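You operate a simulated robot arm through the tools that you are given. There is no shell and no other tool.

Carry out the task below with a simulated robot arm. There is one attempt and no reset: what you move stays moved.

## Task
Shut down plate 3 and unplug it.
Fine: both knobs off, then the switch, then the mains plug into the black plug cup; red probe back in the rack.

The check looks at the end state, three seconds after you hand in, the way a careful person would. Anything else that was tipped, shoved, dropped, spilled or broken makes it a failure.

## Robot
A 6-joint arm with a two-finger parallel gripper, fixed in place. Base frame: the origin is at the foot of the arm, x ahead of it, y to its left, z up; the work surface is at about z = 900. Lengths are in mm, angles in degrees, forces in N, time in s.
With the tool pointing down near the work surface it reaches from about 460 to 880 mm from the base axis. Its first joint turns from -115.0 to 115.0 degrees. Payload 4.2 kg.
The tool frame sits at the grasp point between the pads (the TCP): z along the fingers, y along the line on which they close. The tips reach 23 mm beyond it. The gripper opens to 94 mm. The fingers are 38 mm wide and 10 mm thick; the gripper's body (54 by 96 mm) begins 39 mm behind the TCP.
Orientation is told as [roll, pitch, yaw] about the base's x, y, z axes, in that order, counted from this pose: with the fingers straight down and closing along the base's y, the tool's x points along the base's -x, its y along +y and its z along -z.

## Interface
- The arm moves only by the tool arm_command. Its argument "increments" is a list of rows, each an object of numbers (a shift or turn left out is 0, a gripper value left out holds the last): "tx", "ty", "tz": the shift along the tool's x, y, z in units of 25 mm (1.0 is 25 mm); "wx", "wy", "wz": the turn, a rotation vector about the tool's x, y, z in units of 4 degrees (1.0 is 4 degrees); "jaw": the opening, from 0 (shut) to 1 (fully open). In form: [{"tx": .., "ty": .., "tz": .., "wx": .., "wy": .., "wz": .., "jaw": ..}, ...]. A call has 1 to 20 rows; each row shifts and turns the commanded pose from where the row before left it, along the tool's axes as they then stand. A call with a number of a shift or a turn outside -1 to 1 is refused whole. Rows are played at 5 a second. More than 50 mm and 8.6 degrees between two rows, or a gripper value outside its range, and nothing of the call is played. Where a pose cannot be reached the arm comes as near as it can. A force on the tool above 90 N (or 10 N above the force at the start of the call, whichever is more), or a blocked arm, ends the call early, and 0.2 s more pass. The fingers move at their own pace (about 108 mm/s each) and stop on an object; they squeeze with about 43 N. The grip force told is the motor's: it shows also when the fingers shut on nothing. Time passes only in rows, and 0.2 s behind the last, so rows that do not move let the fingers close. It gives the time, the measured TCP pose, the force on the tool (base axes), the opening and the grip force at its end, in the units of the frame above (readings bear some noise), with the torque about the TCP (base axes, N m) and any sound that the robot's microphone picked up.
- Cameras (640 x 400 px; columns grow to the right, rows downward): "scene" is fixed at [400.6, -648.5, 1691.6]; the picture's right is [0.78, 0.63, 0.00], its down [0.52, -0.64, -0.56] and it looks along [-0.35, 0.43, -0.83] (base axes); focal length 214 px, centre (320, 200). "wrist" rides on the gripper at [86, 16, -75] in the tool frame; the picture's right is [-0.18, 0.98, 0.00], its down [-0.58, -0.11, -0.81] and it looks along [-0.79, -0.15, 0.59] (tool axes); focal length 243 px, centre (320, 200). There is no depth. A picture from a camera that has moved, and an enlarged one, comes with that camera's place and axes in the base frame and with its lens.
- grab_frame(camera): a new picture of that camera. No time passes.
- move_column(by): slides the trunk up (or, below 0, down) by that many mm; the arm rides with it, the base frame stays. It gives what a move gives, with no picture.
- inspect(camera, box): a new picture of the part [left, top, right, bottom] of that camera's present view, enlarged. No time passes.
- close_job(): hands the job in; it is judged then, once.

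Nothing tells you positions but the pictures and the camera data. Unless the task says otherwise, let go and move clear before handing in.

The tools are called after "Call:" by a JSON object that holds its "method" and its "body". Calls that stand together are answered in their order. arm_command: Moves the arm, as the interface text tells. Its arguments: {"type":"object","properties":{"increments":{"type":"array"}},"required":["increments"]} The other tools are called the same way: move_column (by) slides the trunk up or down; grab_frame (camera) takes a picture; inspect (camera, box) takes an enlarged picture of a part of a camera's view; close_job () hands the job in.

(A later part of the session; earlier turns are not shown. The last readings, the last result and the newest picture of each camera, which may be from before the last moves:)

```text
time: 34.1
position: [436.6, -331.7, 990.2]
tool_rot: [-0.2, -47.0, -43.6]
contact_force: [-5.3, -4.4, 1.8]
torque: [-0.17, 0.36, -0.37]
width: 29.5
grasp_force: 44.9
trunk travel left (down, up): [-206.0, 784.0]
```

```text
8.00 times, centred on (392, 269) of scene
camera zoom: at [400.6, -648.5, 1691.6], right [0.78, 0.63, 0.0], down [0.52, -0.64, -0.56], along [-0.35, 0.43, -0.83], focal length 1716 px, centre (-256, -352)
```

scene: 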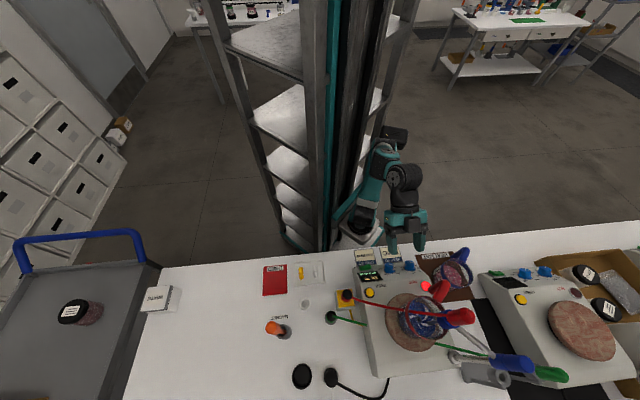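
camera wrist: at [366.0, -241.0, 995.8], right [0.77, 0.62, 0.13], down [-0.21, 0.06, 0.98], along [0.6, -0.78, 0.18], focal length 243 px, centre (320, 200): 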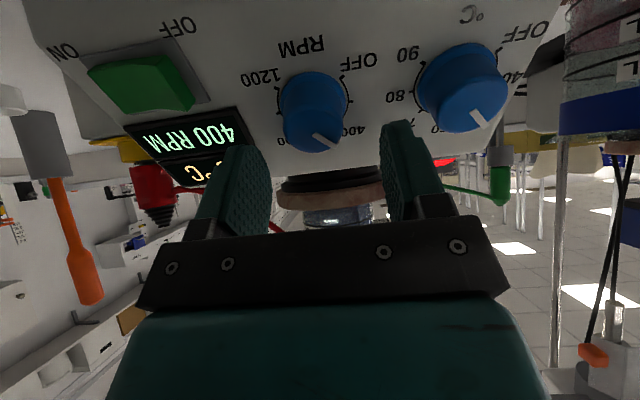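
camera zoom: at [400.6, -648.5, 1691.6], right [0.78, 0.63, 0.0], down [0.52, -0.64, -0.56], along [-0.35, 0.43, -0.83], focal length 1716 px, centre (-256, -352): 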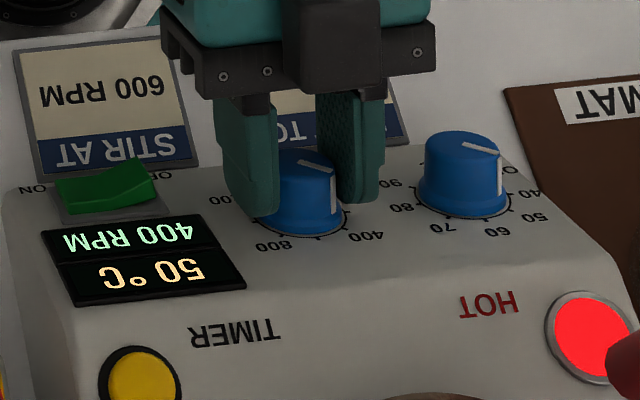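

It gripped at 29.5 mm with only small side forces. I'll turn counter‑clockwise as seen facing the panel, in small steps at first.

Call:
{"method": "arm_command", "body": {"increments": [{"wz": -1}, {"wz": -1}, {"wz": -1}, {"wz": -1}, {"wz": -1}]}}

Call:
{"method": "inspect", "body": {"camera": "scene", "box": [352, 244, 432, 294]}}

```text
time: 35.3
position: [436.5, -331.2, 990.4]
tool_rot: [-20.3, -43.2, -15.3]
contact_force: [-6.4, -4.5, 2.4]
torque: [0.06, 0.58, -0.37]
width: 29.2
grasp_force: 44.4
trunk travel left (down, up): [-206.0, 784.0]
```

```text
8.00 times, centred on (392, 269) of scene
camera zoom: at [400.6, -648.5, 1691.6], right [0.78, 0.63, 0.0], down [0.52, -0.64, -0.56], along [-0.35, 0.43, -0.83], focal length 1716 px, centre (-256, -352)
```

zoom: 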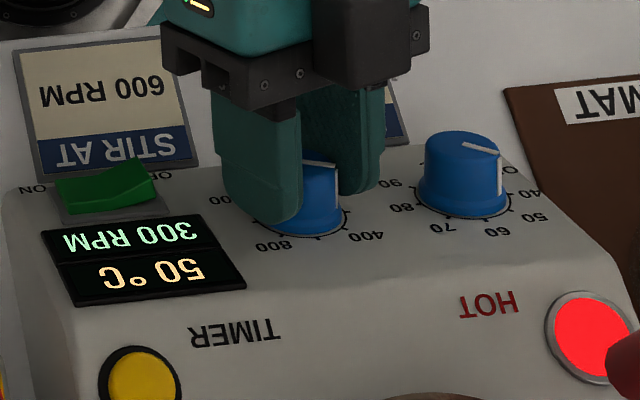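

The display has dropped to 300 RPM, so the direction is right. I'll continue toward OFF.

Call:
{"method": "arm_command", "body": {"increments": [{"wz": -1}, {"wz": -1}, {"wz": -1}, {"wz": -1}, {"wz": -1}, {"wz": -1}, {"wz": -1}, {"wz": -1}, {"wz": -1}, {"wz": -1}, {"wz": -1}, {"wz": -1}]}}

Call:
{"method": "inspect", "body": {"camera": "scene", "box": [352, 244, 432, 294]}}

```text
time: 37.9
position: [437.2, -330.5, 989.1]
tool_rot: [-44.6, -15.6, 31.1]
contact_force: [-6.8, 19.4, -9.9]
torque: [1.31, -0.01, 0.9]
width: 29.5
grasp_force: 44.9
trunk travel left (down, up): [-206.0, 784.0]
```

```text
8.00 times, centred on (392, 269) of scene
camera zoom: at [400.6, -648.5, 1691.6], right [0.78, 0.63, 0.0], down [0.52, -0.64, -0.56], along [-0.35, 0.43, -0.83], focal length 1716 px, centre (-256, -352)
```

zoom: 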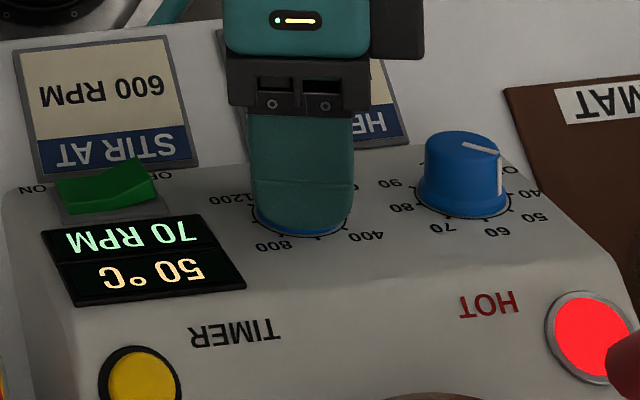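

It's at 70 RPM. A few more degrees should bring it to OFF.

Call:
{"method": "arm_command", "body": {"increments": [{"wz": -1}, {"wz": -1}, {"wz": -1}, {"wz": -0.8}]}}

Call:
{"method": "inspect", "body": {"camera": "scene", "box": [352, 244, 432, 294]}}

```text
time: 38.9
position: [436.9, -330.4, 990.7]
tool_rot: [-46.5, -4.5, 41.8]
contact_force: [-11.8, 28.7, -17.7]
torque: [1.54, 0.22, 0.9]
width: 29.7
grasp_force: 45.0
trunk travel left (down, up): [-206.0, 784.0]
```

```text
8.00 times, centred on (392, 269) of scene
camera zoom: at [400.6, -648.5, 1691.6], right [0.78, 0.63, 0.0], down [0.52, -0.64, -0.56], along [-0.35, 0.43, -0.83], focal length 1716 px, centre (-256, -352)
```

zoom: 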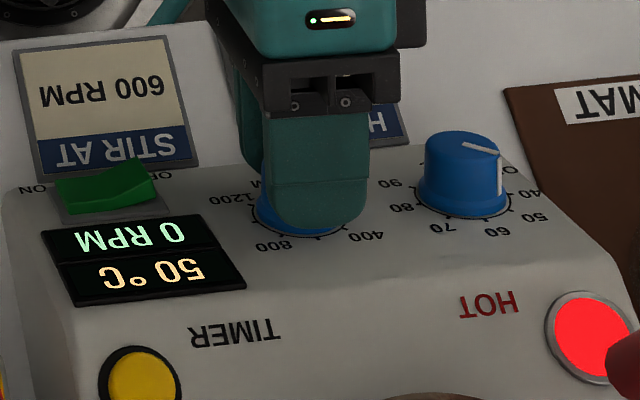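

It reads 0 RPM. I'll add a small final amount and then release to check the pointer.

Call:
{"method": "arm_command", "body": {"increments": [{"wz": -0.8}, {"wz": -0.4}]}}

Call:
{"method": "arm_command", "body": {"increments": [{"jaw": 0.3}, {"jaw": 0.6}, {"jaw": 0.6}]}}

Call:
{"method": "inspect", "body": {"camera": "scene", "box": [352, 244, 432, 294]}}

Call:
{"method": "grab_frame", "body": {"camera": "wrist"}}

```text
time: 39.5
position: [437.0, -331.4, 990.1]
tool_rot: [-46.7, -1.2, 45.0]
contact_force: [-12.5, 30.7, -21.9]
torque: [1.22, 0.43, 0.15]
width: 29.5
grasp_force: 44.6
trunk travel left (down, up): [-206.0, 784.0]
```

```text
time: 40.3
position: [437.0, -332.6, 990.7]
tool_rot: [-47.1, -1.2, 44.9]
contact_force: [0.2, -0.6, 0.3]
torque: [0.01, -0.04, 0.0]
width: 56.3
grasp_force: 0.1
trunk travel left (down, up): [-206.0, 784.0]
```

```text
8.00 times, centred on (392, 269) of scene
camera zoom: at [400.6, -648.5, 1691.6], right [0.78, 0.63, 0.0], down [0.52, -0.64, -0.56], along [-0.35, 0.43, -0.83], focal length 1716 px, centre (-256, -352)
```

zoom: 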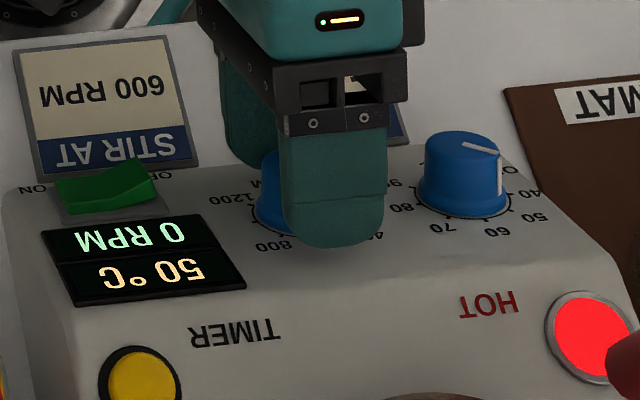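

```text
taken
camera wrist: at [328.8, -346.5, 1026.7], right [-0.33, 0.62, -0.71], down [0.04, 0.77, 0.64], along [0.94, 0.19, -0.28], focal length 243 px, centre (320, 200)
```

wrist: 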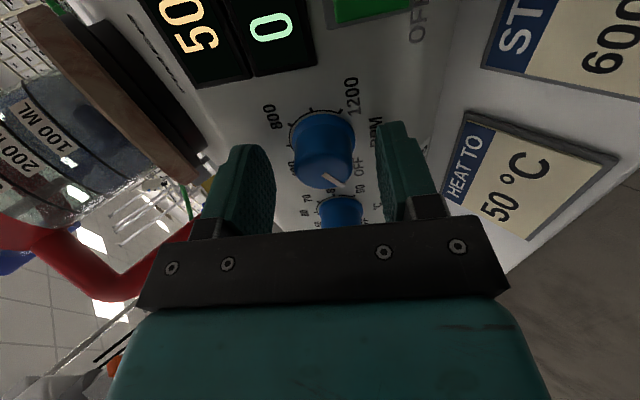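

Call:
{"method": "inspect", "body": {"camera": "wrist", "box": [260, 80, 420, 230]}}

```text
2.67 times, centred on (340, 155) of wrist
camera zoom: at [328.8, -346.5, 1026.7], right [-0.33, 0.62, -0.71], down [0.04, 0.77, 0.64], along [0.94, 0.19, -0.28], focal length 647 px, centre (267, 320)
```

zoom: 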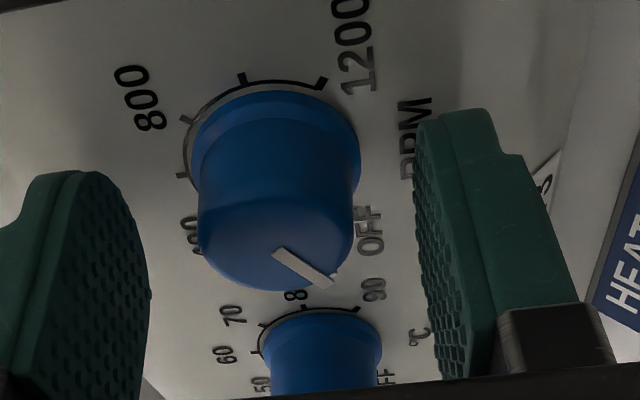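

The RPM pointer looks within a few degrees of OFF and the display reads 0. I'll spin the open fingers back around the knob, then lift clear to check it properly.

Call:
{"method": "arm_command", "body": {"increments": [{"wz": 1}, {"wz": 1}, {"wz": 1}, {"wz": 1}, {"wz": 1}, {"wz": 1}, {"wz": 1}, {"wz": 1}, {"wz": 1}, {"wz": 1}, {"wz": 1}, {"wz": 1}, {"wz": 1}, {"wz": 1}, {"wz": 1}, {"wz": 1}, {"wz": 1}, {"wz": 1}, {"wz": 1}, {"wz": 1}]}}

Call:
{"method": "arm_command", "body": {"increments": [{"wz": 1}, {"wz": 1}]}}

Call:
{"method": "move_column", "body": {"by": 60}}

Call:
{"method": "grab_frame", "body": {"camera": "wrist"}}

Call:
{"method": "inspect", "body": {"camera": "scene", "box": [368, 250, 416, 280]}}

```text
time: 44.5
position: [437.7, -331.0, 988.6]
tool_rot: [-8.7, -46.3, -31.9]
contact_force: [-0.5, 1.1, 0.2]
torque: [-0.01, -0.01, 0.0]
width: 56.4
grasp_force: 0.0
trunk travel left (down, up): [-206.0, 784.0]
```

```text
time: 45.1
position: [437.3, -331.4, 988.7]
tool_rot: [-0.3, -46.9, -43.6]
contact_force: [0.3, -0.1, 0.4]
torque: [-0.02, 0.05, 0.02]
width: 56.4
grasp_force: 0.1
trunk travel left (down, up): [-206.0, 784.0]
```

```text
time: 46.1
position: [436.9, -332.1, 1049.1]
tool_rot: [-0.3, -46.9, -43.4]
contact_force: [-0.1, 0.0, -0.9]
torque: [0.01, 0.01, -0.01]
width: 56.1
grasp_force: 0.0
trunk travel left (down, up): [-266.0, 724.0]
```

```text
taken
camera wrist: at [366.0, -240.6, 1036.9], right [0.77, 0.62, 0.13], down [-0.21, 0.06, 0.98], along [0.6, -0.78, 0.18], focal length 243 px, centre (320, 200)
```

wrist: 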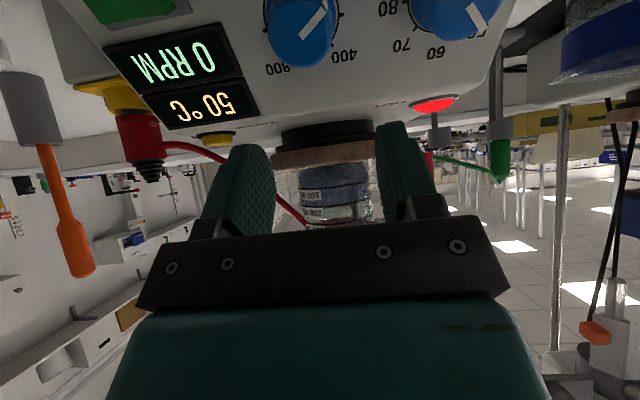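

```text
13.33 times, centred on (392, 265) of scene
camera zoom: at [400.6, -648.5, 1691.6], right [0.78, 0.63, 0.0], down [0.52, -0.64, -0.56], along [-0.35, 0.43, -0.83], focal length 2860 px, centre (-640, -667)
```

zoom: 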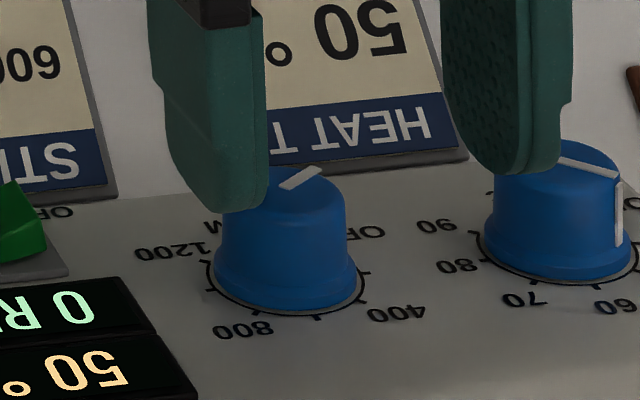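

Call:
{"method": "inspect", "body": {"camera": "wrist", "box": [256, 0, 352, 80]}}

Call:
{"method": "inspect", "body": {"camera": "scene", "box": [380, 258, 404, 276]}}

```text
5.00 times, centred on (304, 40) of wrist
camera zoom: at [366.0, -240.6, 1036.9], right [0.77, 0.62, 0.13], down [-0.21, 0.06, 0.98], along [0.6, -0.78, 0.18], focal length 1213 px, centre (400, 1000)
```

zoom: 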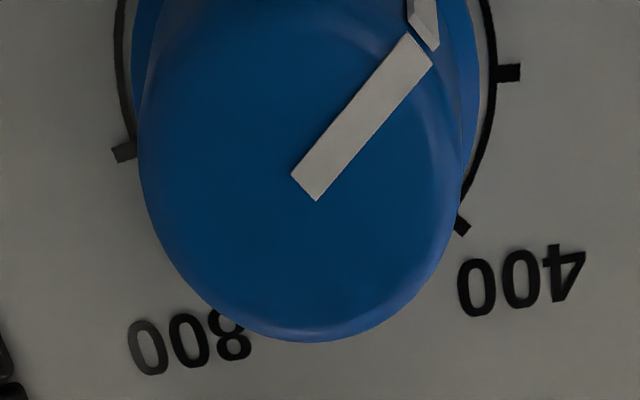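

```text
16.00 times, centred on (392, 267) of scene
camera zoom: at [400.6, -648.5, 1691.6], right [0.78, 0.63, 0.0], down [0.52, -0.64, -0.56], along [-0.35, 0.43, -0.83], focal length 3432 px, centre (-832, -872)
```

zoom: 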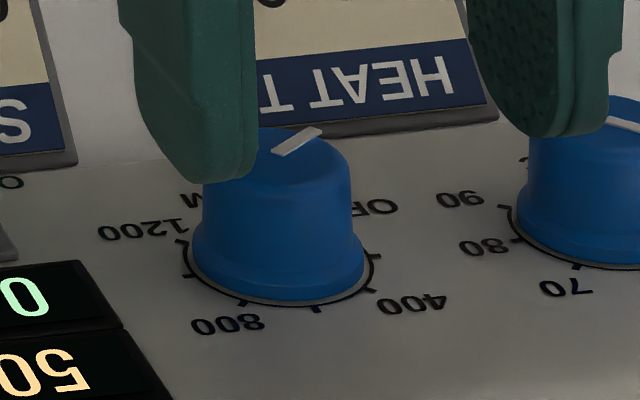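

The RPM pointer is on OFF, within about 3° when compared with the dial ticks. Next is the °C knob, whose cap I place at about (490, -283, 984.5), 70 mm to the left. I'll shift over at this height with a little extra extension for reach.

Call:
{"method": "arm_command", "body": {"increments": [{"tx": -0.58, "tz": -0.54}, {"ty": 0.93}, {"ty": 0.93}, {"ty": 0.94}]}}

Call:
{"method": "grab_frame", "body": {"camera": "wrist"}}

```text
time: 47.1
position: [482.6, -327.0, 1101.0]
tool_rot: [-0.1, -52.8, -43.4]
contact_force: [0.2, -0.2, 0.4]
torque: [0.0, 0.01, 0.0]
width: 56.5
grasp_force: 0.2
out of reach, approached as far as the arm can: row 2, 3, 4
trunk travel left (down, up): [-266.0, 724.0]
```

```text
taken
camera wrist: at [411.6, -237.8, 1075.7], right [0.76, 0.64, 0.15], down [-0.29, 0.12, 0.95], along [0.59, -0.76, 0.27], focal length 243 px, centre (320, 200)
```

wrist: 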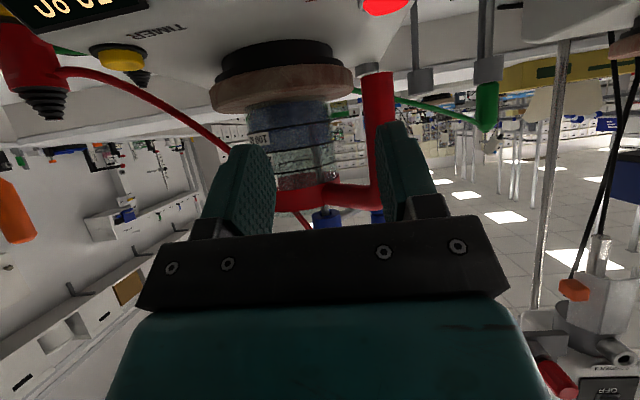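

The °C knob is just outside reach at the full tilt. I can instead hold the tool about 14° steeper than the knob axis and turn exactly about the knob axis. First I'll bring the tool to that gentler tilt in free air.

Call:
{"method": "arm_command", "body": {"increments": [{"ty": -1}, {"tx": 0.38, "tz": 0.29, "wy": 1}, {"tx": 0.36, "tz": 0.316, "wy": 1}, {"tx": 0.338, "tz": 0.34, "wy": 1}, {"tx": 0.313, "tz": 0.363, "wy": 1}, {"tx": 0.287, "tz": 0.384, "wy": 0.7}]}}

Call:
{"method": "grab_frame", "body": {"camera": "wrist"}}

```text
time: 48.6
position: [458.6, -301.9, 1011.9]
tool_rot: [-0.7, -30.1, -42.5]
contact_force: [-1.1, 7.9, 33.3]
torque: [-1.18, 0.36, -0.18]
width: 54.5
grasp_force: 0.1
out of reach, approached as far as the arm can: row 4, 5
trunk travel left (down, up): [-266.0, 724.0]
stopped in row 6: the force on the tool passed its limit at 99 N (the readings are from after the stop); the commanded pose is now the measured one
```

```text
taken
camera wrist: at [387.2, -212.4, 1031.4], right [0.79, 0.61, 0.08], down [0.0, -0.14, 0.99], along [0.62, -0.78, -0.11], focal length 243 px, centre (320, 200)
```

wrist: 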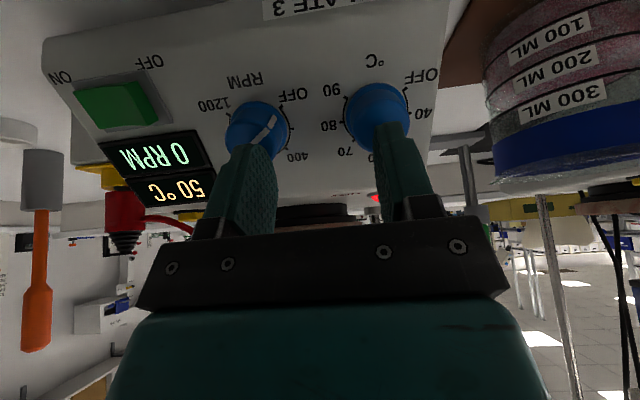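

A fingertip came down on the °C knob cap when the arm snapped back into reach. I'll raise the column straight up to clear it and check that nothing shifted.

Call:
{"method": "move_column", "body": {"by": 60}}

Call:
{"method": "grab_frame", "body": {"camera": "scene"}}

Call:
{"method": "inspect", "body": {"camera": "scene", "box": [352, 244, 432, 294]}}

Call:
{"method": "grab_frame", "body": {"camera": "wrist"}}

```text
time: 49.6
position: [460.3, -302.4, 1069.9]
tool_rot: [-0.7, -29.6, -42.7]
contact_force: [-0.6, -0.7, 0.0]
torque: [0.02, 0.03, 0.0]
width: 56.3
grasp_force: 0.1
trunk travel left (down, up): [-326.0, 664.0]
```

```text
taken
```

scene: 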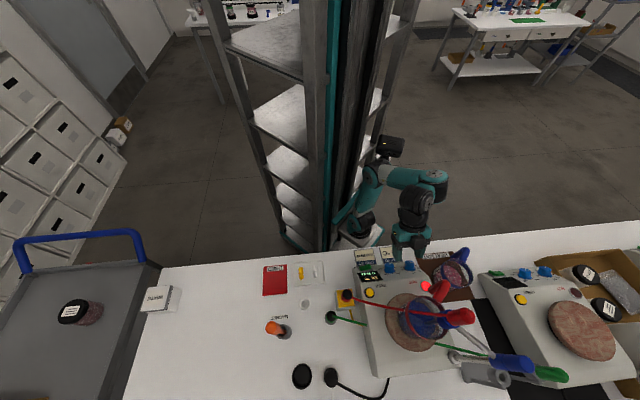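

```text
8.00 times, centred on (392, 269) of scene
camera zoom: at [400.6, -648.5, 1691.6], right [0.78, 0.63, 0.0], down [0.52, -0.64, -0.56], along [-0.35, 0.43, -0.83], focal length 1716 px, centre (-256, -352)
```

zoom: 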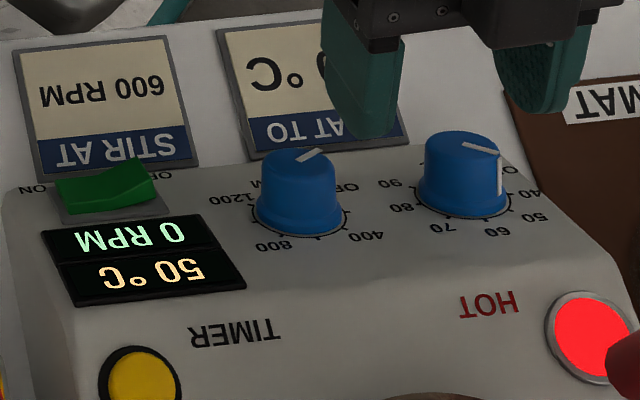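

```text
taken
camera wrist: at [388.9, -213.4, 1089.4], right [0.79, 0.61, 0.08], down [0.01, -0.15, 0.99], along [0.62, -0.78, -0.12], focal length 243 px, centre (320, 200)
```

wrist: 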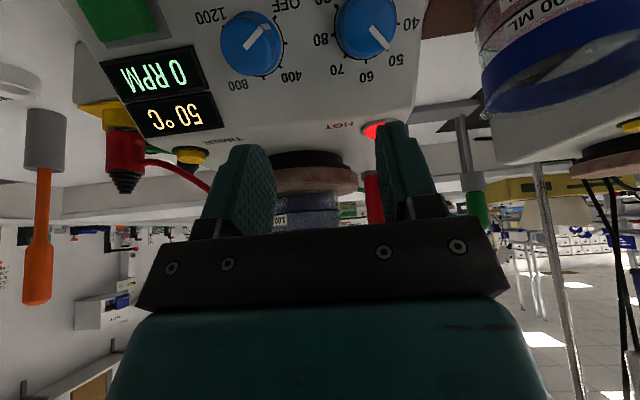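

The plate hasn't moved and the display is unchanged. I'll move to above the °C knob at this gentler tilt, staying high.

Call:
{"method": "arm_command", "body": {"increments": [{"wy": -0.6}, {"ty": 0.68}, {"ty": 0.68}]}}

Call:
{"method": "grab_frame", "body": {"camera": "wrist"}}

```text
time: 50.4
position: [481.5, -282.2, 1070.9]
tool_rot: [-0.6, -32.1, -42.6]
contact_force: [-1.0, 0.4, -0.2]
torque: [-0.01, -0.05, 0.01]
width: 56.4
grasp_force: 0.0
out of reach, approached as far as the arm can: row 1
trunk travel left (down, up): [-326.0, 664.0]
```

```text
taken
camera wrist: at [410.0, -192.5, 1086.7], right [0.78, 0.61, 0.09], down [-0.02, -0.12, 0.99], along [0.62, -0.78, -0.08], focal length 243 px, centre (320, 200)
```

wrist: 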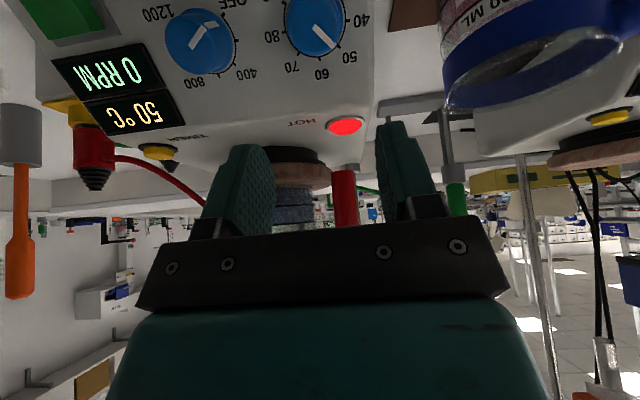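

Call:
{"method": "inspect", "body": {"camera": "wrist", "box": [260, 0, 380, 90]}}

```text
4.44 times, centred on (320, 45) of wrist
camera zoom: at [410.0, -192.5, 1086.7], right [0.78, 0.61, 0.09], down [-0.02, -0.12, 0.99], along [0.62, -0.78, -0.08], focal length 1078 px, centre (320, 889)
```

zoom: 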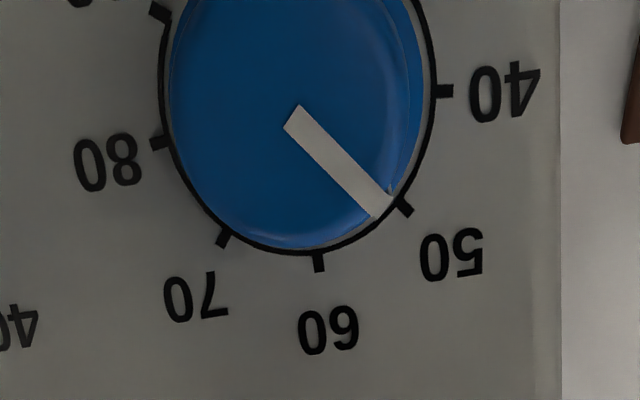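

The view now runs nearly along the knob axis (tilt ≈48.5°), and the °C cap is at about (490.3, -283.3, 984.5). I'll fine-tune sideways and rehearse the turn about the knob axis in free air first.

Call:
{"method": "arm_command", "body": {"increments": [{"ty": 0.21}, {"wx": -0.282, "wy": -0.031, "wz": 0.959}, {"wx": -0.282, "wy": -0.031, "wz": 0.959}, {"wx": -0.282, "wy": -0.031, "wz": 0.959}, {"wx": -0.282, "wy": -0.031, "wz": 0.959}, {"wx": -0.282, "wy": -0.031, "wz": 0.959}, {"wx": -0.282, "wy": -0.031, "wz": 0.959}, {"wx": -0.282, "wy": -0.031, "wz": 0.959}, {"wx": -0.282, "wy": -0.031, "wz": 0.959}, {"wx": -0.282, "wy": -0.031, "wz": 0.959}, {"wx": -0.282, "wy": -0.031, "wz": 0.959}, {"wx": -0.282, "wy": -0.031, "wz": 0.959}]}}

```text
time: 53.0
position: [493.3, -286.2, 1076.7]
tool_rot: [29.7, -25.5, -82.0]
contact_force: [-0.8, 1.0, 0.2]
torque: [0.03, 0.05, -0.03]
width: 56.4
grasp_force: 0.1
out of reach, approached as far as the arm can: row 6, 7, 8
trunk travel left (down, up): [-326.0, 664.0]
```

The rehearsal touched the reach limit briefly. I'll undo it, extend the arm 35 mm higher relative to the trunk for more inward room, and rehearse again.

Call:
{"method": "arm_command", "body": {"increments": [{"wx": 0.282, "wy": 0.031, "wz": -0.959}, {"wx": 0.282, "wy": 0.031, "wz": -0.959}, {"wx": 0.282, "wy": 0.031, "wz": -0.959}, {"wx": 0.282, "wy": 0.031, "wz": -0.959}, {"wx": 0.282, "wy": 0.031, "wz": -0.959}, {"wx": 0.282, "wy": 0.031, "wz": -0.959}, {"wx": 0.282, "wy": 0.031, "wz": -0.959}, {"wx": 0.282, "wy": 0.031, "wz": -0.959}, {"wx": 0.282, "wy": 0.031, "wz": -0.959}, {"wx": 0.282, "wy": 0.031, "wz": -0.959}, {"wx": 0.282, "wy": 0.031, "wz": -0.959}]}}

```text
time: 55.4
position: [497.4, -293.7, 1083.0]
tool_rot: [-1.8, -34.6, -41.6]
contact_force: [-0.1, -0.5, 1.5]
torque: [-0.03, -0.04, 0.02]
width: 56.3
grasp_force: 0.0
out of reach, approached as far as the arm can: row 6, 8, 9
trunk travel left (down, up): [-326.0, 664.0]
```

Call:
{"method": "inspect", "body": {"camera": "scene", "box": [310, 110, 490, 290]}}

Call:
{"method": "grab_frame", "body": {"camera": "wrist"}}

```text
2.22 times, centred on (400, 200) of scene
camera zoom: at [400.6, -648.5, 1691.6], right [0.78, 0.63, 0.0], down [0.52, -0.64, -0.56], along [-0.35, 0.43, -0.83], focal length 477 px, centre (142, 200)
```

zoom: 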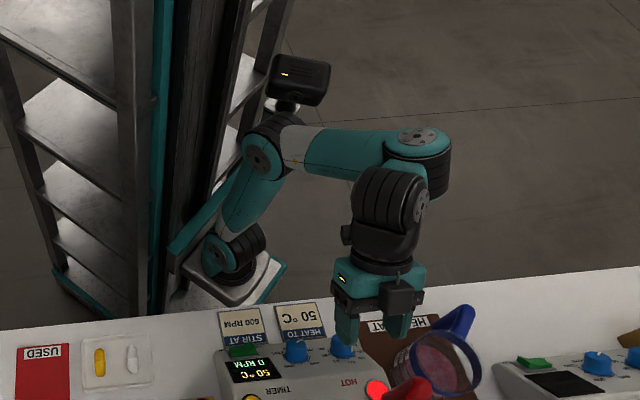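

```text
taken
camera wrist: at [425.8, -204.0, 1093.7], right [0.78, 0.62, 0.08], down [-0.04, -0.07, 1.0], along [0.62, -0.78, -0.03], focal length 243 px, centre (320, 200)
```

wrist: 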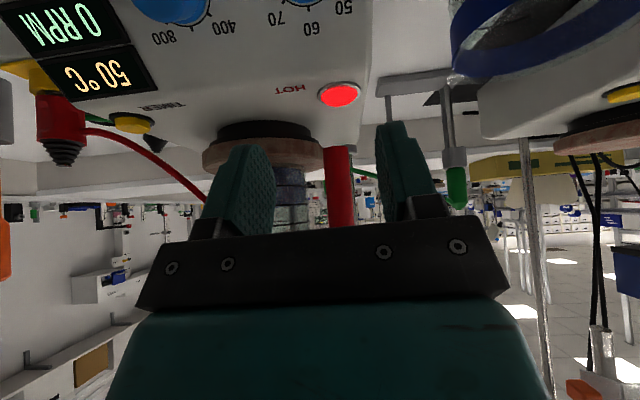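

The arm's posture shows the wrist offset to the left side. I'll return to the start point above the °C knob and rehearse the counter‑clockwise sense on its own.

Call:
{"method": "arm_command", "body": {"increments": [{"tx": 0.45, "tz": -0.02, "ty": 0.05}, {"tx": 0.45, "tz": -0.02, "ty": 0.04}]}}

Call:
{"method": "arm_command", "body": {"increments": [{"wx": 0.282, "wy": 0.031, "wz": -0.959}, {"wx": 0.282, "wy": 0.031, "wz": -0.959}, {"wx": 0.282, "wy": 0.031, "wz": -0.959}, {"wx": 0.282, "wy": 0.031, "wz": -0.959}, {"wx": 0.282, "wy": 0.031, "wz": -0.959}, {"wx": 0.282, "wy": 0.031, "wz": -0.959}, {"wx": 0.282, "wy": 0.031, "wz": -0.959}, {"wx": 0.282, "wy": 0.031, "wz": -0.959}, {"wx": 0.282, "wy": 0.031, "wz": -0.959}, {"wx": 0.282, "wy": 0.031, "wz": -0.959}, {"wx": 0.282, "wy": 0.031, "wz": -0.959}, {"wx": 0.282, "wy": 0.031, "wz": -0.959}]}}

```text
time: 56.0
position: [484.9, -279.7, 1071.1]
tool_rot: [-2.0, -34.5, -41.6]
contact_force: [-0.6, -0.5, 0.3]
torque: [0.0, -0.03, -0.04]
width: 56.3
grasp_force: 0.0
trunk travel left (down, up): [-326.0, 664.0]
```

```text
time: 58.6
position: [485.3, -288.0, 1056.3]
tool_rot: [-37.9, -16.6, 5.9]
contact_force: [0.7, 0.0, 0.3]
torque: [-0.01, 0.0, 0.02]
width: 56.2
grasp_force: 0.0
out of reach, approached as far as the arm can: row 5, 7, 9
trunk travel left (down, up): [-326.0, 664.0]
```

The upper arm is at its vertical limit in this posture, so a high trunk with the arm folded downward should suit the °C knob better. I'll raise the trunk, straighten the tool in free air and come down again from above.

Call:
{"method": "move_column", "body": {"by": 350}}

Call:
{"method": "arm_command", "body": {"increments": [{"wx": -0.282, "wy": -0.031, "wz": 0.959}, {"wx": -0.282, "wy": -0.031, "wz": 0.959}, {"wx": -0.282, "wy": -0.031, "wz": 0.959}, {"wx": -0.282, "wy": -0.031, "wz": 0.959}, {"wx": -0.282, "wy": -0.031, "wz": 0.959}, {"wx": -0.282, "wy": -0.031, "wz": 0.959}, {"wx": -0.282, "wy": -0.031, "wz": 0.959}, {"wx": -0.282, "wy": -0.031, "wz": 0.959}, {"wx": -0.282, "wy": -0.031, "wz": 0.959}, {"wx": -0.282, "wy": -0.031, "wz": 0.959}, {"wx": -0.282, "wy": -0.031, "wz": 0.959}, {"wx": -0.282, "wy": -0.031, "wz": 0.959}]}}

Call:
{"method": "arm_command", "body": {"increments": [{"wy": 1}, {"wy": 1}, {"wy": 1}, {"wy": 1}, {"wy": 1}, {"wy": 1}]}}

```text
time: 62.0
position: [485.0, -287.1, 1408.1]
tool_rot: [-38.1, -16.6, 5.7]
contact_force: [-0.4, -0.3, 0.1]
torque: [-0.03, 0.0, 0.04]
width: 56.2
grasp_force: 0.0
trunk travel left (down, up): [-676.0, 314.0]
```

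```text
time: 64.6
position: [485.5, -288.5, 1407.0]
tool_rot: [-1.7, -34.7, -41.7]
contact_force: [0.6, -0.2, -0.2]
torque: [0.03, 0.0, 0.0]
width: 56.4
grasp_force: 0.0
trunk travel left (down, up): [-676.0, 314.0]
```

```text
time: 66.0
position: [482.0, -271.7, 1329.0]
tool_rot: [-1.3, -10.8, -42.4]
contact_force: [-0.2, 0.5, -0.8]
torque: [-0.02, 0.0, 0.0]
width: 56.7
grasp_force: 0.0
out of reach, approached as far as the arm can: row 2, 3, 4, 5, 6
trunk travel left (down, up): [-676.0, 314.0]
```

Call:
{"method": "move_column", "body": {"by": 310}}

Call:
{"method": "arm_command", "body": {"increments": [{"tz": 1, "tx": -0.3}, {"tz": 1, "tx": -0.3}, {"tz": 1, "tx": -0.3}, {"tz": 1, "tx": -0.3}, {"wy": 0.9}, {"wy": 0.9}, {"wy": 0.9}]}}

Call:
{"method": "grab_frame", "body": {"camera": "scene"}}

```text
time: 69.1
position: [482.0, -271.3, 1639.5]
tool_rot: [-1.4, -10.9, -42.3]
contact_force: [0.0, -0.7, -0.7]
torque: [0.0, -0.02, 0.01]
width: 56.4
grasp_force: 0.2
trunk travel left (down, up): [-986.0, 4.0]
```

```text
time: 70.7
position: [514.1, -307.9, 1552.7]
tool_rot: [-1.3, 0.0, -42.7]
contact_force: [-0.2, -0.1, -0.1]
torque: [0.0, 0.01, -0.01]
width: 56.5
grasp_force: 0.1
out of reach, approached as far as the arm can: row 1
trunk travel left (down, up): [-986.0, 4.0]
```

```text
taken
```

scene: 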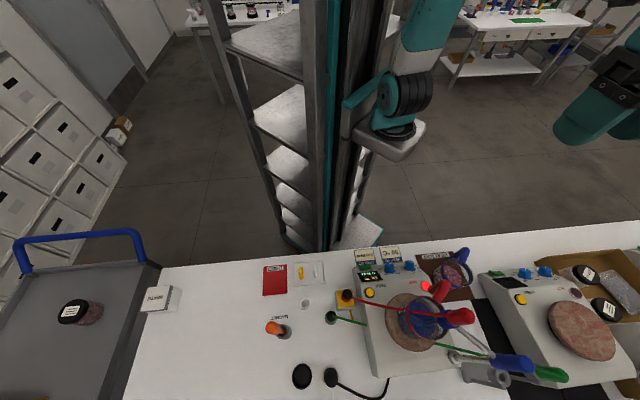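

Now the tool is vertical, high and clear. I'll descend to about z = 1200.

Call:
{"method": "arm_command", "body": {"increments": [{"tz": 1, "wx": 0.3}, {"tz": 1}, {"tz": 1}, {"tz": 1}, {"tz": 1}, {"tz": 1}, {"tz": 1}, {"tz": 1}, {"tz": 1}, {"tz": 1}, {"tz": 1}, {"tz": 1}, {"tz": 1}, {"tz": 1}]}}

Call:
{"method": "grab_frame", "body": {"camera": "wrist"}}

Call:
{"method": "grab_frame", "body": {"camera": "scene"}}

```text
time: 73.7
position: [502.4, -318.9, 1204.2]
tool_rot: [-2.6, -0.1, -42.7]
contact_force: [-0.9, 0.1, 0.1]
torque: [0.01, 0.01, -0.03]
width: 56.6
grasp_force: 0.0
trunk travel left (down, up): [-986.0, 4.0]
```

```text
taken
camera wrist: at [453.0, -245.4, 1277.2], right [0.8, 0.6, -0.04], down [0.38, -0.45, 0.81], along [0.46, -0.67, -0.58], focal length 243 px, centre (320, 200)
```

wrist: 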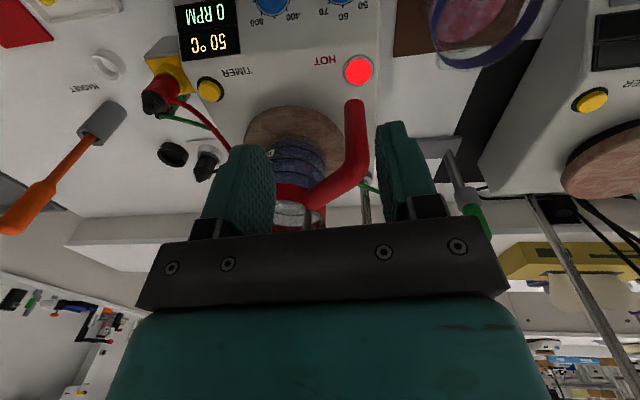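

```text
taken
```

scene: 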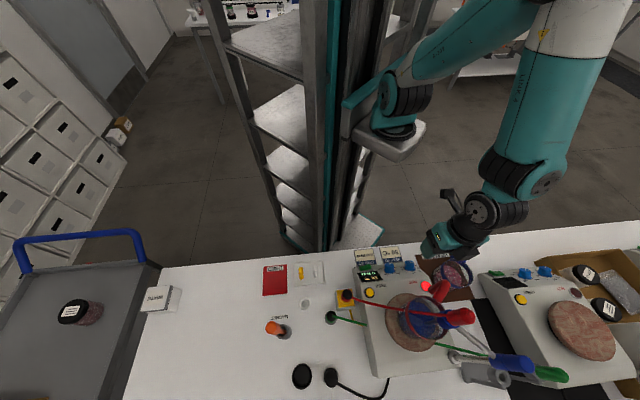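

I'm low and folded, with the tool vertical. I'll move back over the panel and tilt in steps, watching for reach limits.

Call:
{"method": "arm_command", "body": {"increments": [{"tx": 0.8, "ty": 0.35, "wx": -0.33}, {"tx": 0.8, "ty": 0.35, "wx": -0.33}, {"tz": 1}, {"tz": 1}, {"tz": 1}, {"tz": 1}, {"wy": -1}, {"wy": -1}, {"wy": -1}, {"wy": -1}, {"wy": -1}, {"wy": -1}]}}

Call:
{"method": "grab_frame", "body": {"camera": "scene"}}

```text
time: 76.3
position: [487.5, -277.3, 1102.5]
tool_rot: [0.1, -24.1, -42.7]
contact_force: [0.1, 0.6, 0.5]
torque: [0.02, -0.04, 0.01]
width: 56.4
grasp_force: 0.1
trunk travel left (down, up): [-986.0, 4.0]
```

```text
taken
```

scene: 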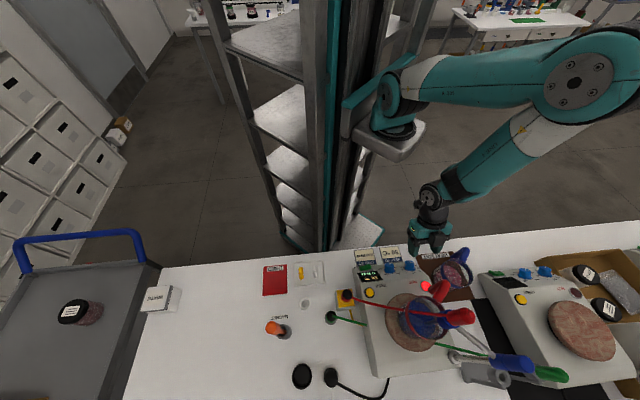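

No reach flags in this posture. I'll continue to the full tilt.

Call:
{"method": "arm_command", "body": {"increments": [{"wy": -1}, {"wy": -1}, {"wy": -1}, {"wy": -1}, {"wy": -1}, {"wy": -1}]}}

Call:
{"method": "grab_frame", "body": {"camera": "wrist"}}

```text
time: 77.7
position: [491.0, -289.5, 1093.6]
tool_rot: [-1.3, -40.3, -43.1]
contact_force: [-0.6, -0.5, 0.0]
torque: [0.0, -0.04, 0.02]
width: 56.4
grasp_force: 0.0
out of reach, approached as far as the arm can: row 3, 4, 5, 6
trunk travel left (down, up): [-986.0, 4.0]
```

```text
taken
camera wrist: at [419.3, -198.4, 1094.0], right [0.78, 0.61, 0.1], down [-0.12, -0.01, 0.99], along [0.61, -0.79, 0.06], focal length 243 px, centre (320, 200)
```

wrist: 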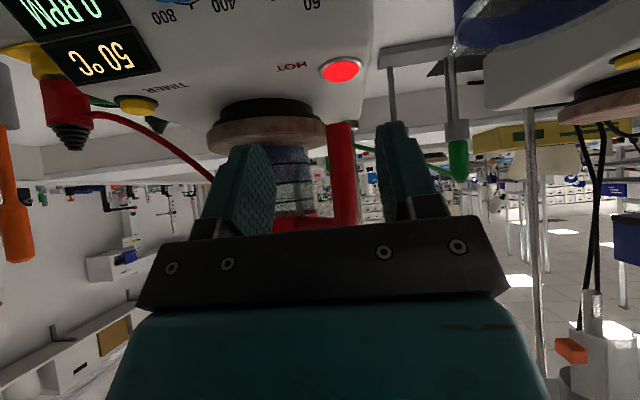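

The fold limit appears near 40° here, at a known relative height. I'll raise the tool slightly, put it on the °C knob's axis line and rehearse the turn at this relative height with about 40° of tilt. Then I'll descend with the column only.

Call:
{"method": "arm_command", "body": {"increments": [{"tx": -0.479, "tz": -0.565}, {"tx": -0.479, "tz": -0.565}, {"tx": 0.351, "tz": -0.298, "ty": 0.17}]}}

```text
time: 78.5
position: [508.5, -294.3, 1114.3]
tool_rot: [-0.4, -42.6, -42.8]
contact_force: [-0.4, 0.6, 1.5]
torque: [0.0, -0.02, 0.02]
width: 56.3
grasp_force: 0.0
out of reach, approached as far as the arm can: row 1, 2, 3
trunk travel left (down, up): [-986.0, 4.0]
```

Full tilt isn't available here either, but tilts up to about 32° were fine. I'll use a 30° tilt and turn the knob in several short regripped strokes about its own axis. I'll set up that pose now.

Call:
{"method": "arm_command", "body": {"increments": [{"wy": 0.8}, {"wy": 0.8}, {"wy": 0.8}, {"wy": 0.75}]}}

```text
time: 79.5
position: [507.0, -295.1, 1114.6]
tool_rot: [-0.4, -29.9, -42.9]
contact_force: [0.1, 0.0, 0.1]
torque: [0.0, 0.01, 0.03]
width: 56.6
grasp_force: 0.0
trunk travel left (down, up): [-986.0, 4.0]
```

Call:
{"method": "arm_command", "body": {"increments": [{"tx": 0.594, "tz": -0.05, "ty": -0.05}, {"tx": 0.594, "tz": -0.05, "ty": -0.05}]}}

Call:
{"method": "arm_command", "body": {"increments": [{"wx": -0.319, "wy": -0.028, "wz": 0.948}, {"wx": -0.319, "wy": -0.028, "wz": 0.948}, {"wx": -0.319, "wy": -0.028, "wz": 0.948}, {"wx": -0.319, "wy": -0.028, "wz": 0.948}, {"wx": -0.319, "wy": -0.028, "wz": 0.948}, {"wx": -0.319, "wy": -0.028, "wz": 0.948}]}}

Call:
{"method": "arm_command", "body": {"increments": [{"wx": 0.319, "wy": 0.028, "wz": -0.948}, {"wx": 0.319, "wy": 0.028, "wz": -0.948}, {"wx": 0.319, "wy": 0.028, "wz": -0.948}, {"wx": 0.319, "wy": 0.028, "wz": -0.948}, {"wx": 0.319, "wy": 0.028, "wz": -0.948}, {"wx": 0.319, "wy": 0.028, "wz": -0.948}, {"wx": 0.319, "wy": 0.028, "wz": -0.948}, {"wx": 0.319, "wy": 0.028, "wz": -0.948}, {"wx": 0.319, "wy": 0.028, "wz": -0.948}, {"wx": 0.319, "wy": 0.028, "wz": -0.948}, {"wx": 0.319, "wy": 0.028, "wz": -0.948}, {"wx": 0.319, "wy": 0.028, "wz": -0.948}]}}

```text
time: 80.1
position: [488.6, -277.2, 1102.4]
tool_rot: [-0.5, -29.9, -42.9]
contact_force: [0.2, -0.5, 0.6]
torque: [0.01, 0.0, 0.0]
width: 56.5
grasp_force: 0.0
trunk travel left (down, up): [-986.0, 4.0]
```

```text
time: 81.5
position: [489.8, -279.0, 1099.2]
tool_rot: [19.8, -26.7, -68.5]
contact_force: [-0.1, 0.1, -0.2]
torque: [0.0, 0.0, -0.01]
width: 56.2
grasp_force: 0.0
out of reach, approached as far as the arm can: row 5
trunk travel left (down, up): [-986.0, 4.0]
```

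```text
time: 84.1
position: [488.3, -279.1, 1099.9]
tool_rot: [-20.0, -25.3, -17.7]
contact_force: [0.0, -0.1, -0.1]
torque: [-0.03, -0.02, -0.01]
width: 56.4
grasp_force: 0.1
trunk travel left (down, up): [-986.0, 4.0]
```

The rehearsal works almost without limits from -24° to +24°. I'll see how much further counter‑clockwise it can go.

Call:
{"method": "arm_command", "body": {"increments": [{"wx": 0.319, "wy": 0.028, "wz": -0.948}, {"wx": 0.319, "wy": 0.028, "wz": -0.948}, {"wx": 0.319, "wy": 0.028, "wz": -0.948}, {"wx": 0.319, "wy": 0.028, "wz": -0.948}, {"wx": 0.319, "wy": 0.028, "wz": -0.948}, {"wx": 0.319, "wy": 0.028, "wz": -0.948}, {"wx": 0.319, "wy": 0.028, "wz": -0.948}, {"wx": 0.319, "wy": 0.028, "wz": -0.948}]}}

```text
time: 85.9
position: [488.7, -279.7, 1099.7]
tool_rot: [-38.8, -9.3, 9.4]
contact_force: [0.1, -0.9, 1.2]
torque: [-0.02, -0.01, 0.0]
width: 56.5
grasp_force: 0.1
trunk travel left (down, up): [-986.0, 4.0]
```

Call:
{"method": "arm_command", "body": {"increments": [{"wx": 0.319, "wy": 0.028, "wz": -0.948}, {"wx": 0.319, "wy": 0.028, "wz": -0.948}, {"wx": 0.319, "wy": 0.028, "wz": -0.948}, {"wx": 0.319, "wy": 0.028, "wz": -0.948}, {"wx": 0.319, "wy": 0.028, "wz": -0.948}, {"wx": 0.319, "wy": 0.028, "wz": -0.948}, {"wx": 0.319, "wy": 0.028, "wz": -0.948}, {"wx": 0.319, "wy": 0.028, "wz": -0.948}, {"wx": 0.319, "wy": 0.028, "wz": -0.948}]}}

Call:
{"method": "grab_frame", "body": {"camera": "scene"}}

```text
time: 87.9
position: [488.2, -278.7, 1100.3]
tool_rot: [-49.3, 15.6, 33.0]
contact_force: [0.7, 0.3, -1.3]
torque: [0.0, -0.01, 0.0]
width: 56.2
grasp_force: 0.0
trunk travel left (down, up): [-986.0, 4.0]
```

```text
taken
```

scene: 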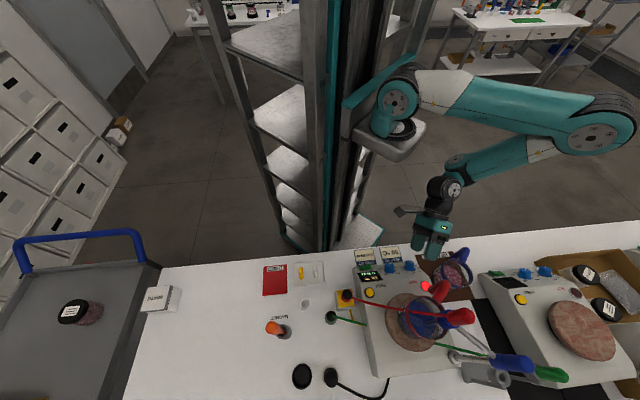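

The full 0→92° counter‑clockwise turn is reachable here without limits. I'll rotate back to the start orientation, then descend on the knob.

Call:
{"method": "arm_command", "body": {"increments": [{"wx": -0.319, "wy": -0.028, "wz": 0.948}, {"wx": -0.319, "wy": -0.028, "wz": 0.948}, {"wx": -0.319, "wy": -0.028, "wz": 0.948}, {"wx": -0.319, "wy": -0.028, "wz": 0.948}, {"wx": -0.319, "wy": -0.028, "wz": 0.948}, {"wx": -0.319, "wy": -0.028, "wz": 0.948}, {"wx": -0.319, "wy": -0.028, "wz": 0.948}, {"wx": -0.319, "wy": -0.028, "wz": 0.948}, {"wx": -0.319, "wy": -0.028, "wz": 0.948}, {"wx": -0.319, "wy": -0.028, "wz": 0.948}, {"wx": -0.319, "wy": -0.028, "wz": 0.948}, {"wx": -0.319, "wy": -0.028, "wz": 0.948}, {"wx": -0.319, "wy": -0.028, "wz": 0.948}, {"wx": -0.319, "wy": -0.028, "wz": 0.948}, {"wx": -0.319, "wy": -0.028, "wz": 0.948}, {"wx": -0.319, "wy": -0.028, "wz": 0.948}, {"wx": -0.319, "wy": -0.028, "wz": 0.948}, {"wx": -0.319, "wy": -0.028, "wz": 0.948}, {"wx": -0.319, "wy": -0.028, "wz": 0.948}, {"wx": -0.319, "wy": -0.028, "wz": 0.948}]}}

Call:
{"method": "arm_command", "body": {"increments": [{"wx": -0.319, "wy": -0.028, "wz": 0.948}, {"wx": -0.319, "wy": -0.028, "wz": 0.948}, {"wx": -0.319, "wy": -0.028, "wz": 0.948}]}}

Call:
{"method": "move_column", "body": {"by": -50}}

Call:
{"method": "grab_frame", "body": {"camera": "wrist"}}

Call:
{"method": "inspect", "body": {"camera": "wrist", "box": [240, 20, 400, 120]}}

```text
time: 92.1
position: [490.3, -278.9, 1100.7]
tool_rot: [-10.4, -28.6, -30.1]
contact_force: [-0.9, -0.1, 0.5]
torque: [0.02, -0.01, -0.01]
width: 56.3
grasp_force: 0.0
trunk travel left (down, up): [-986.0, 4.0]
```

```text
time: 92.9
position: [488.8, -278.9, 1100.4]
tool_rot: [-0.2, -30.0, -43.0]
contact_force: [-0.6, -1.0, 0.5]
torque: [0.01, 0.0, 0.04]
width: 56.5
grasp_force: 0.1
trunk travel left (down, up): [-986.0, 4.0]
```

```text
time: 93.8
position: [488.1, -278.9, 1050.2]
tool_rot: [-0.5, -30.0, -42.9]
contact_force: [0.6, -0.4, -0.1]
torque: [-0.03, -0.03, 0.0]
width: 56.4
grasp_force: 0.0
trunk travel left (down, up): [-936.0, 54.0]
```

```text
taken
camera wrist: at [417.5, -189.6, 1070.8], right [0.79, 0.61, 0.09], down [0.0, -0.14, 0.99], along [0.62, -0.78, -0.12], focal length 243 px, centre (320, 200)
```

wrist: 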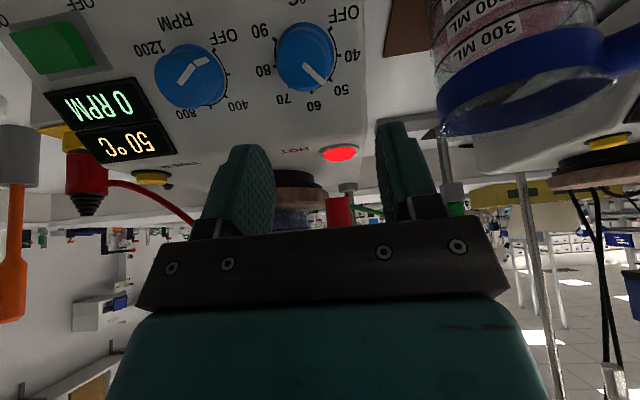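

```text
4.00 times, centred on (320, 70) of wrist
camera zoom: at [417.5, -189.6, 1070.8], right [0.79, 0.61, 0.09], down [0.0, -0.14, 0.99], along [0.62, -0.78, -0.12], focal length 970 px, centre (320, 720)
```

zoom: 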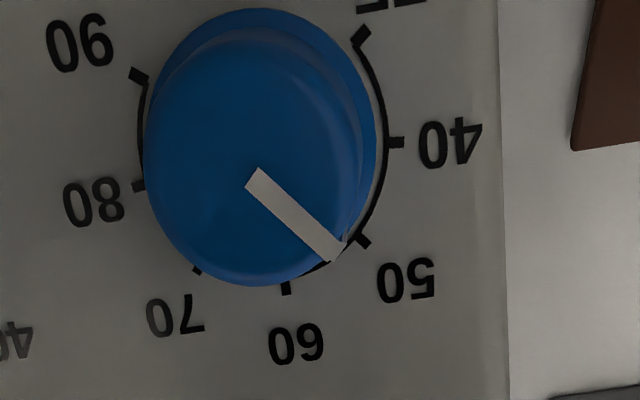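

The °C cap re-measures at about (489.8, -283.3, 984.5), so I'm aligned to within 3 mm. I'll nudge and descend vertically.

Call:
{"method": "arm_command", "body": {"increments": [{"tx": 0.066, "tz": -0.038, "ty": -0.07}]}}

Call:
{"method": "move_column", "body": {"by": -42}}

Call:
{"method": "grab_frame", "body": {"camera": "wrist"}}

Call:
{"method": "inspect", "body": {"camera": "scene", "box": [376, 240, 440, 280]}}

```text
time: 94.2
position: [486.5, -279.3, 1050.4]
tool_rot: [-0.4, -30.0, -42.9]
contact_force: [-0.3, 1.2, 0.1]
torque: [0.02, 0.01, -0.01]
width: 56.2
grasp_force: 0.1
trunk travel left (down, up): [-936.0, 54.0]
```

```text
time: 95.1
position: [486.2, -278.8, 1008.3]
tool_rot: [-0.4, -30.0, -42.9]
contact_force: [0.3, -0.6, 0.0]
torque: [0.03, -0.02, -0.01]
width: 56.5
grasp_force: 0.1
trunk travel left (down, up): [-894.0, 96.0]
```

```text
taken
camera wrist: at [414.9, -189.8, 1028.8], right [0.79, 0.61, 0.09], down [0.0, -0.14, 0.99], along [0.62, -0.78, -0.12], focal length 243 px, centre (320, 200)
```

wrist: 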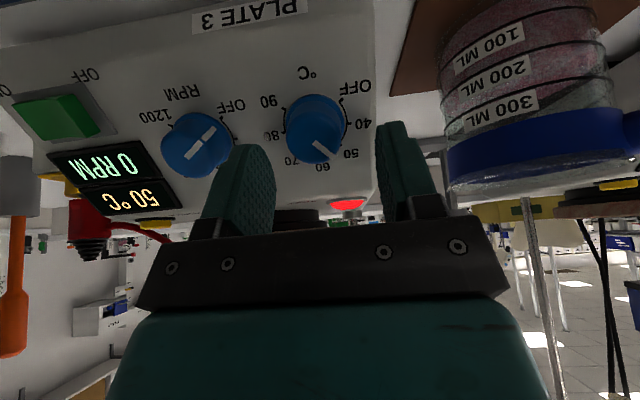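

```text
10.00 times, centred on (408, 260) of scene
camera zoom: at [400.6, -648.5, 1691.6], right [0.78, 0.63, 0.0], down [0.52, -0.64, -0.56], along [-0.35, 0.43, -0.83], focal length 2145 px, centre (-560, -400)
```

zoom: 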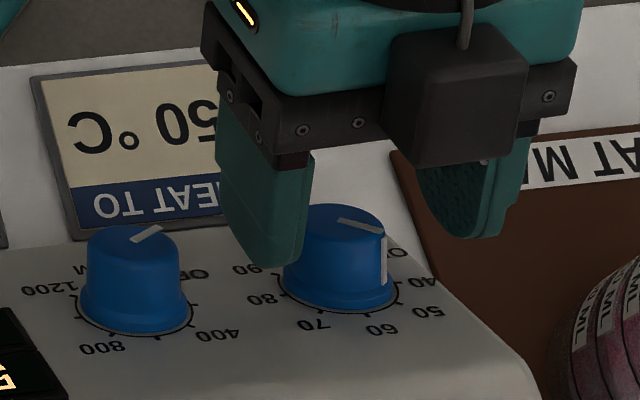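

Call:
{"method": "move_column", "body": {"by": -18}}

Call:
{"method": "inspect", "body": {"camera": "wrist", "box": [220, 80, 420, 205]}}

Call:
{"method": "inspect", "body": {"camera": "scene", "box": [376, 244, 440, 284]}}

```text
time: 95.7
position: [485.2, -279.2, 990.7]
tool_rot: [-0.4, -29.9, -42.9]
contact_force: [0.1, -0.3, 0.2]
torque: [0.03, -0.02, -0.03]
width: 56.4
grasp_force: 0.0
trunk travel left (down, up): [-876.0, 114.0]
```

```text
3.20 times, centred on (320, 142) of wrist
camera zoom: at [414.9, -189.8, 1010.8], right [0.79, 0.61, 0.09], down [0.0, -0.14, 0.99], along [0.62, -0.78, -0.12], focal length 776 px, centre (320, 384)
```

zoom: 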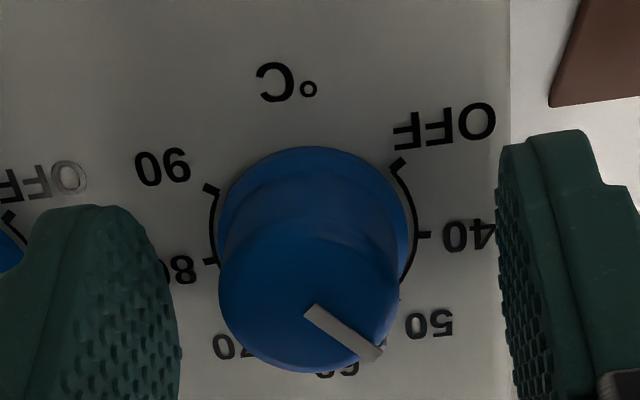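

```text
10.00 times, centred on (408, 264) of scene
camera zoom: at [400.6, -648.5, 1691.6], right [0.78, 0.63, 0.0], down [0.52, -0.64, -0.56], along [-0.35, 0.43, -0.83], focal length 2145 px, centre (-560, -440)
```

zoom: 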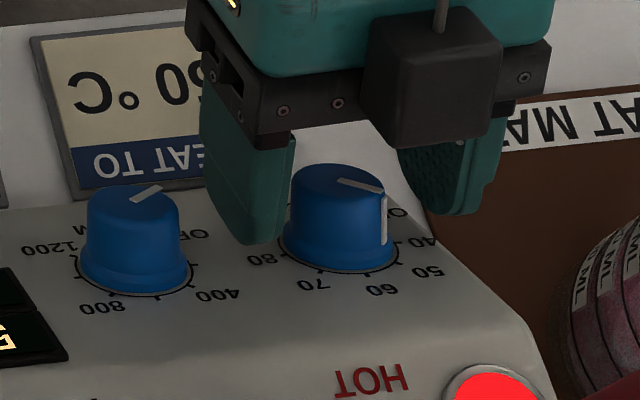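

The knob sits about 1.5 mm to one side of centre, so I'll shift slightly and close.

Call:
{"method": "arm_command", "body": {"increments": [{"ty": -0.06}, {"jaw": 0.4}, {"jaw": 0.0}, {"jaw": 0.0}, {"jaw": 0.0}]}}

```text
time: 96.9
position: [483.9, -280.2, 989.8]
tool_rot: [-0.4, -29.9, -42.9]
contact_force: [-8.2, -9.1, -0.2]
torque: [-0.51, 0.51, -0.74]
width: 29.4
grasp_force: 44.7
trunk travel left (down, up): [-876.0, 114.0]
```

It's gripped at 29.4 mm. I'll relieve the small side force and start turning counter‑clockwise about the knob axis.

Call:
{"method": "arm_command", "body": {"increments": [{"ty": -0.04}, {"wx": 0.319, "wy": 0.028, "wz": -0.948}, {"wx": 0.319, "wy": 0.028, "wz": -0.948}, {"wx": 0.319, "wy": 0.028, "wz": -0.948}, {"wx": 0.319, "wy": 0.028, "wz": -0.948}]}}

Call:
{"method": "inspect", "body": {"camera": "scene", "box": [352, 244, 432, 294]}}

```text
time: 98.1
position: [484.4, -281.7, 990.0]
tool_rot: [-13.8, -27.7, -25.8]
contact_force: [-2.8, -2.7, 0.6]
torque: [-0.62, -0.39, -0.19]
width: 29.3
grasp_force: 45.1
trunk travel left (down, up): [-876.0, 114.0]
```

```text
8.00 times, centred on (392, 269) of scene
camera zoom: at [400.6, -648.5, 1691.6], right [0.78, 0.63, 0.0], down [0.52, -0.64, -0.56], along [-0.35, 0.43, -0.83], focal length 1716 px, centre (-256, -352)
```

zoom: 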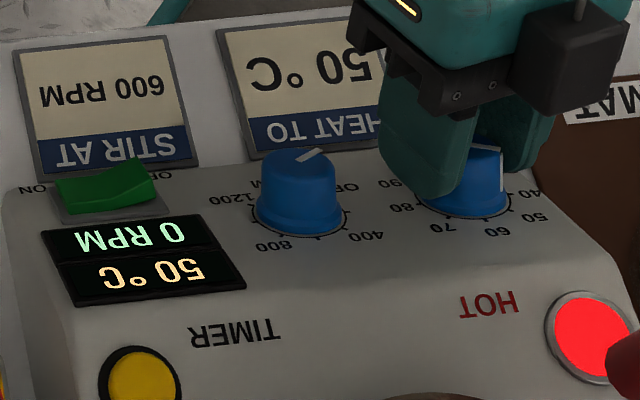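

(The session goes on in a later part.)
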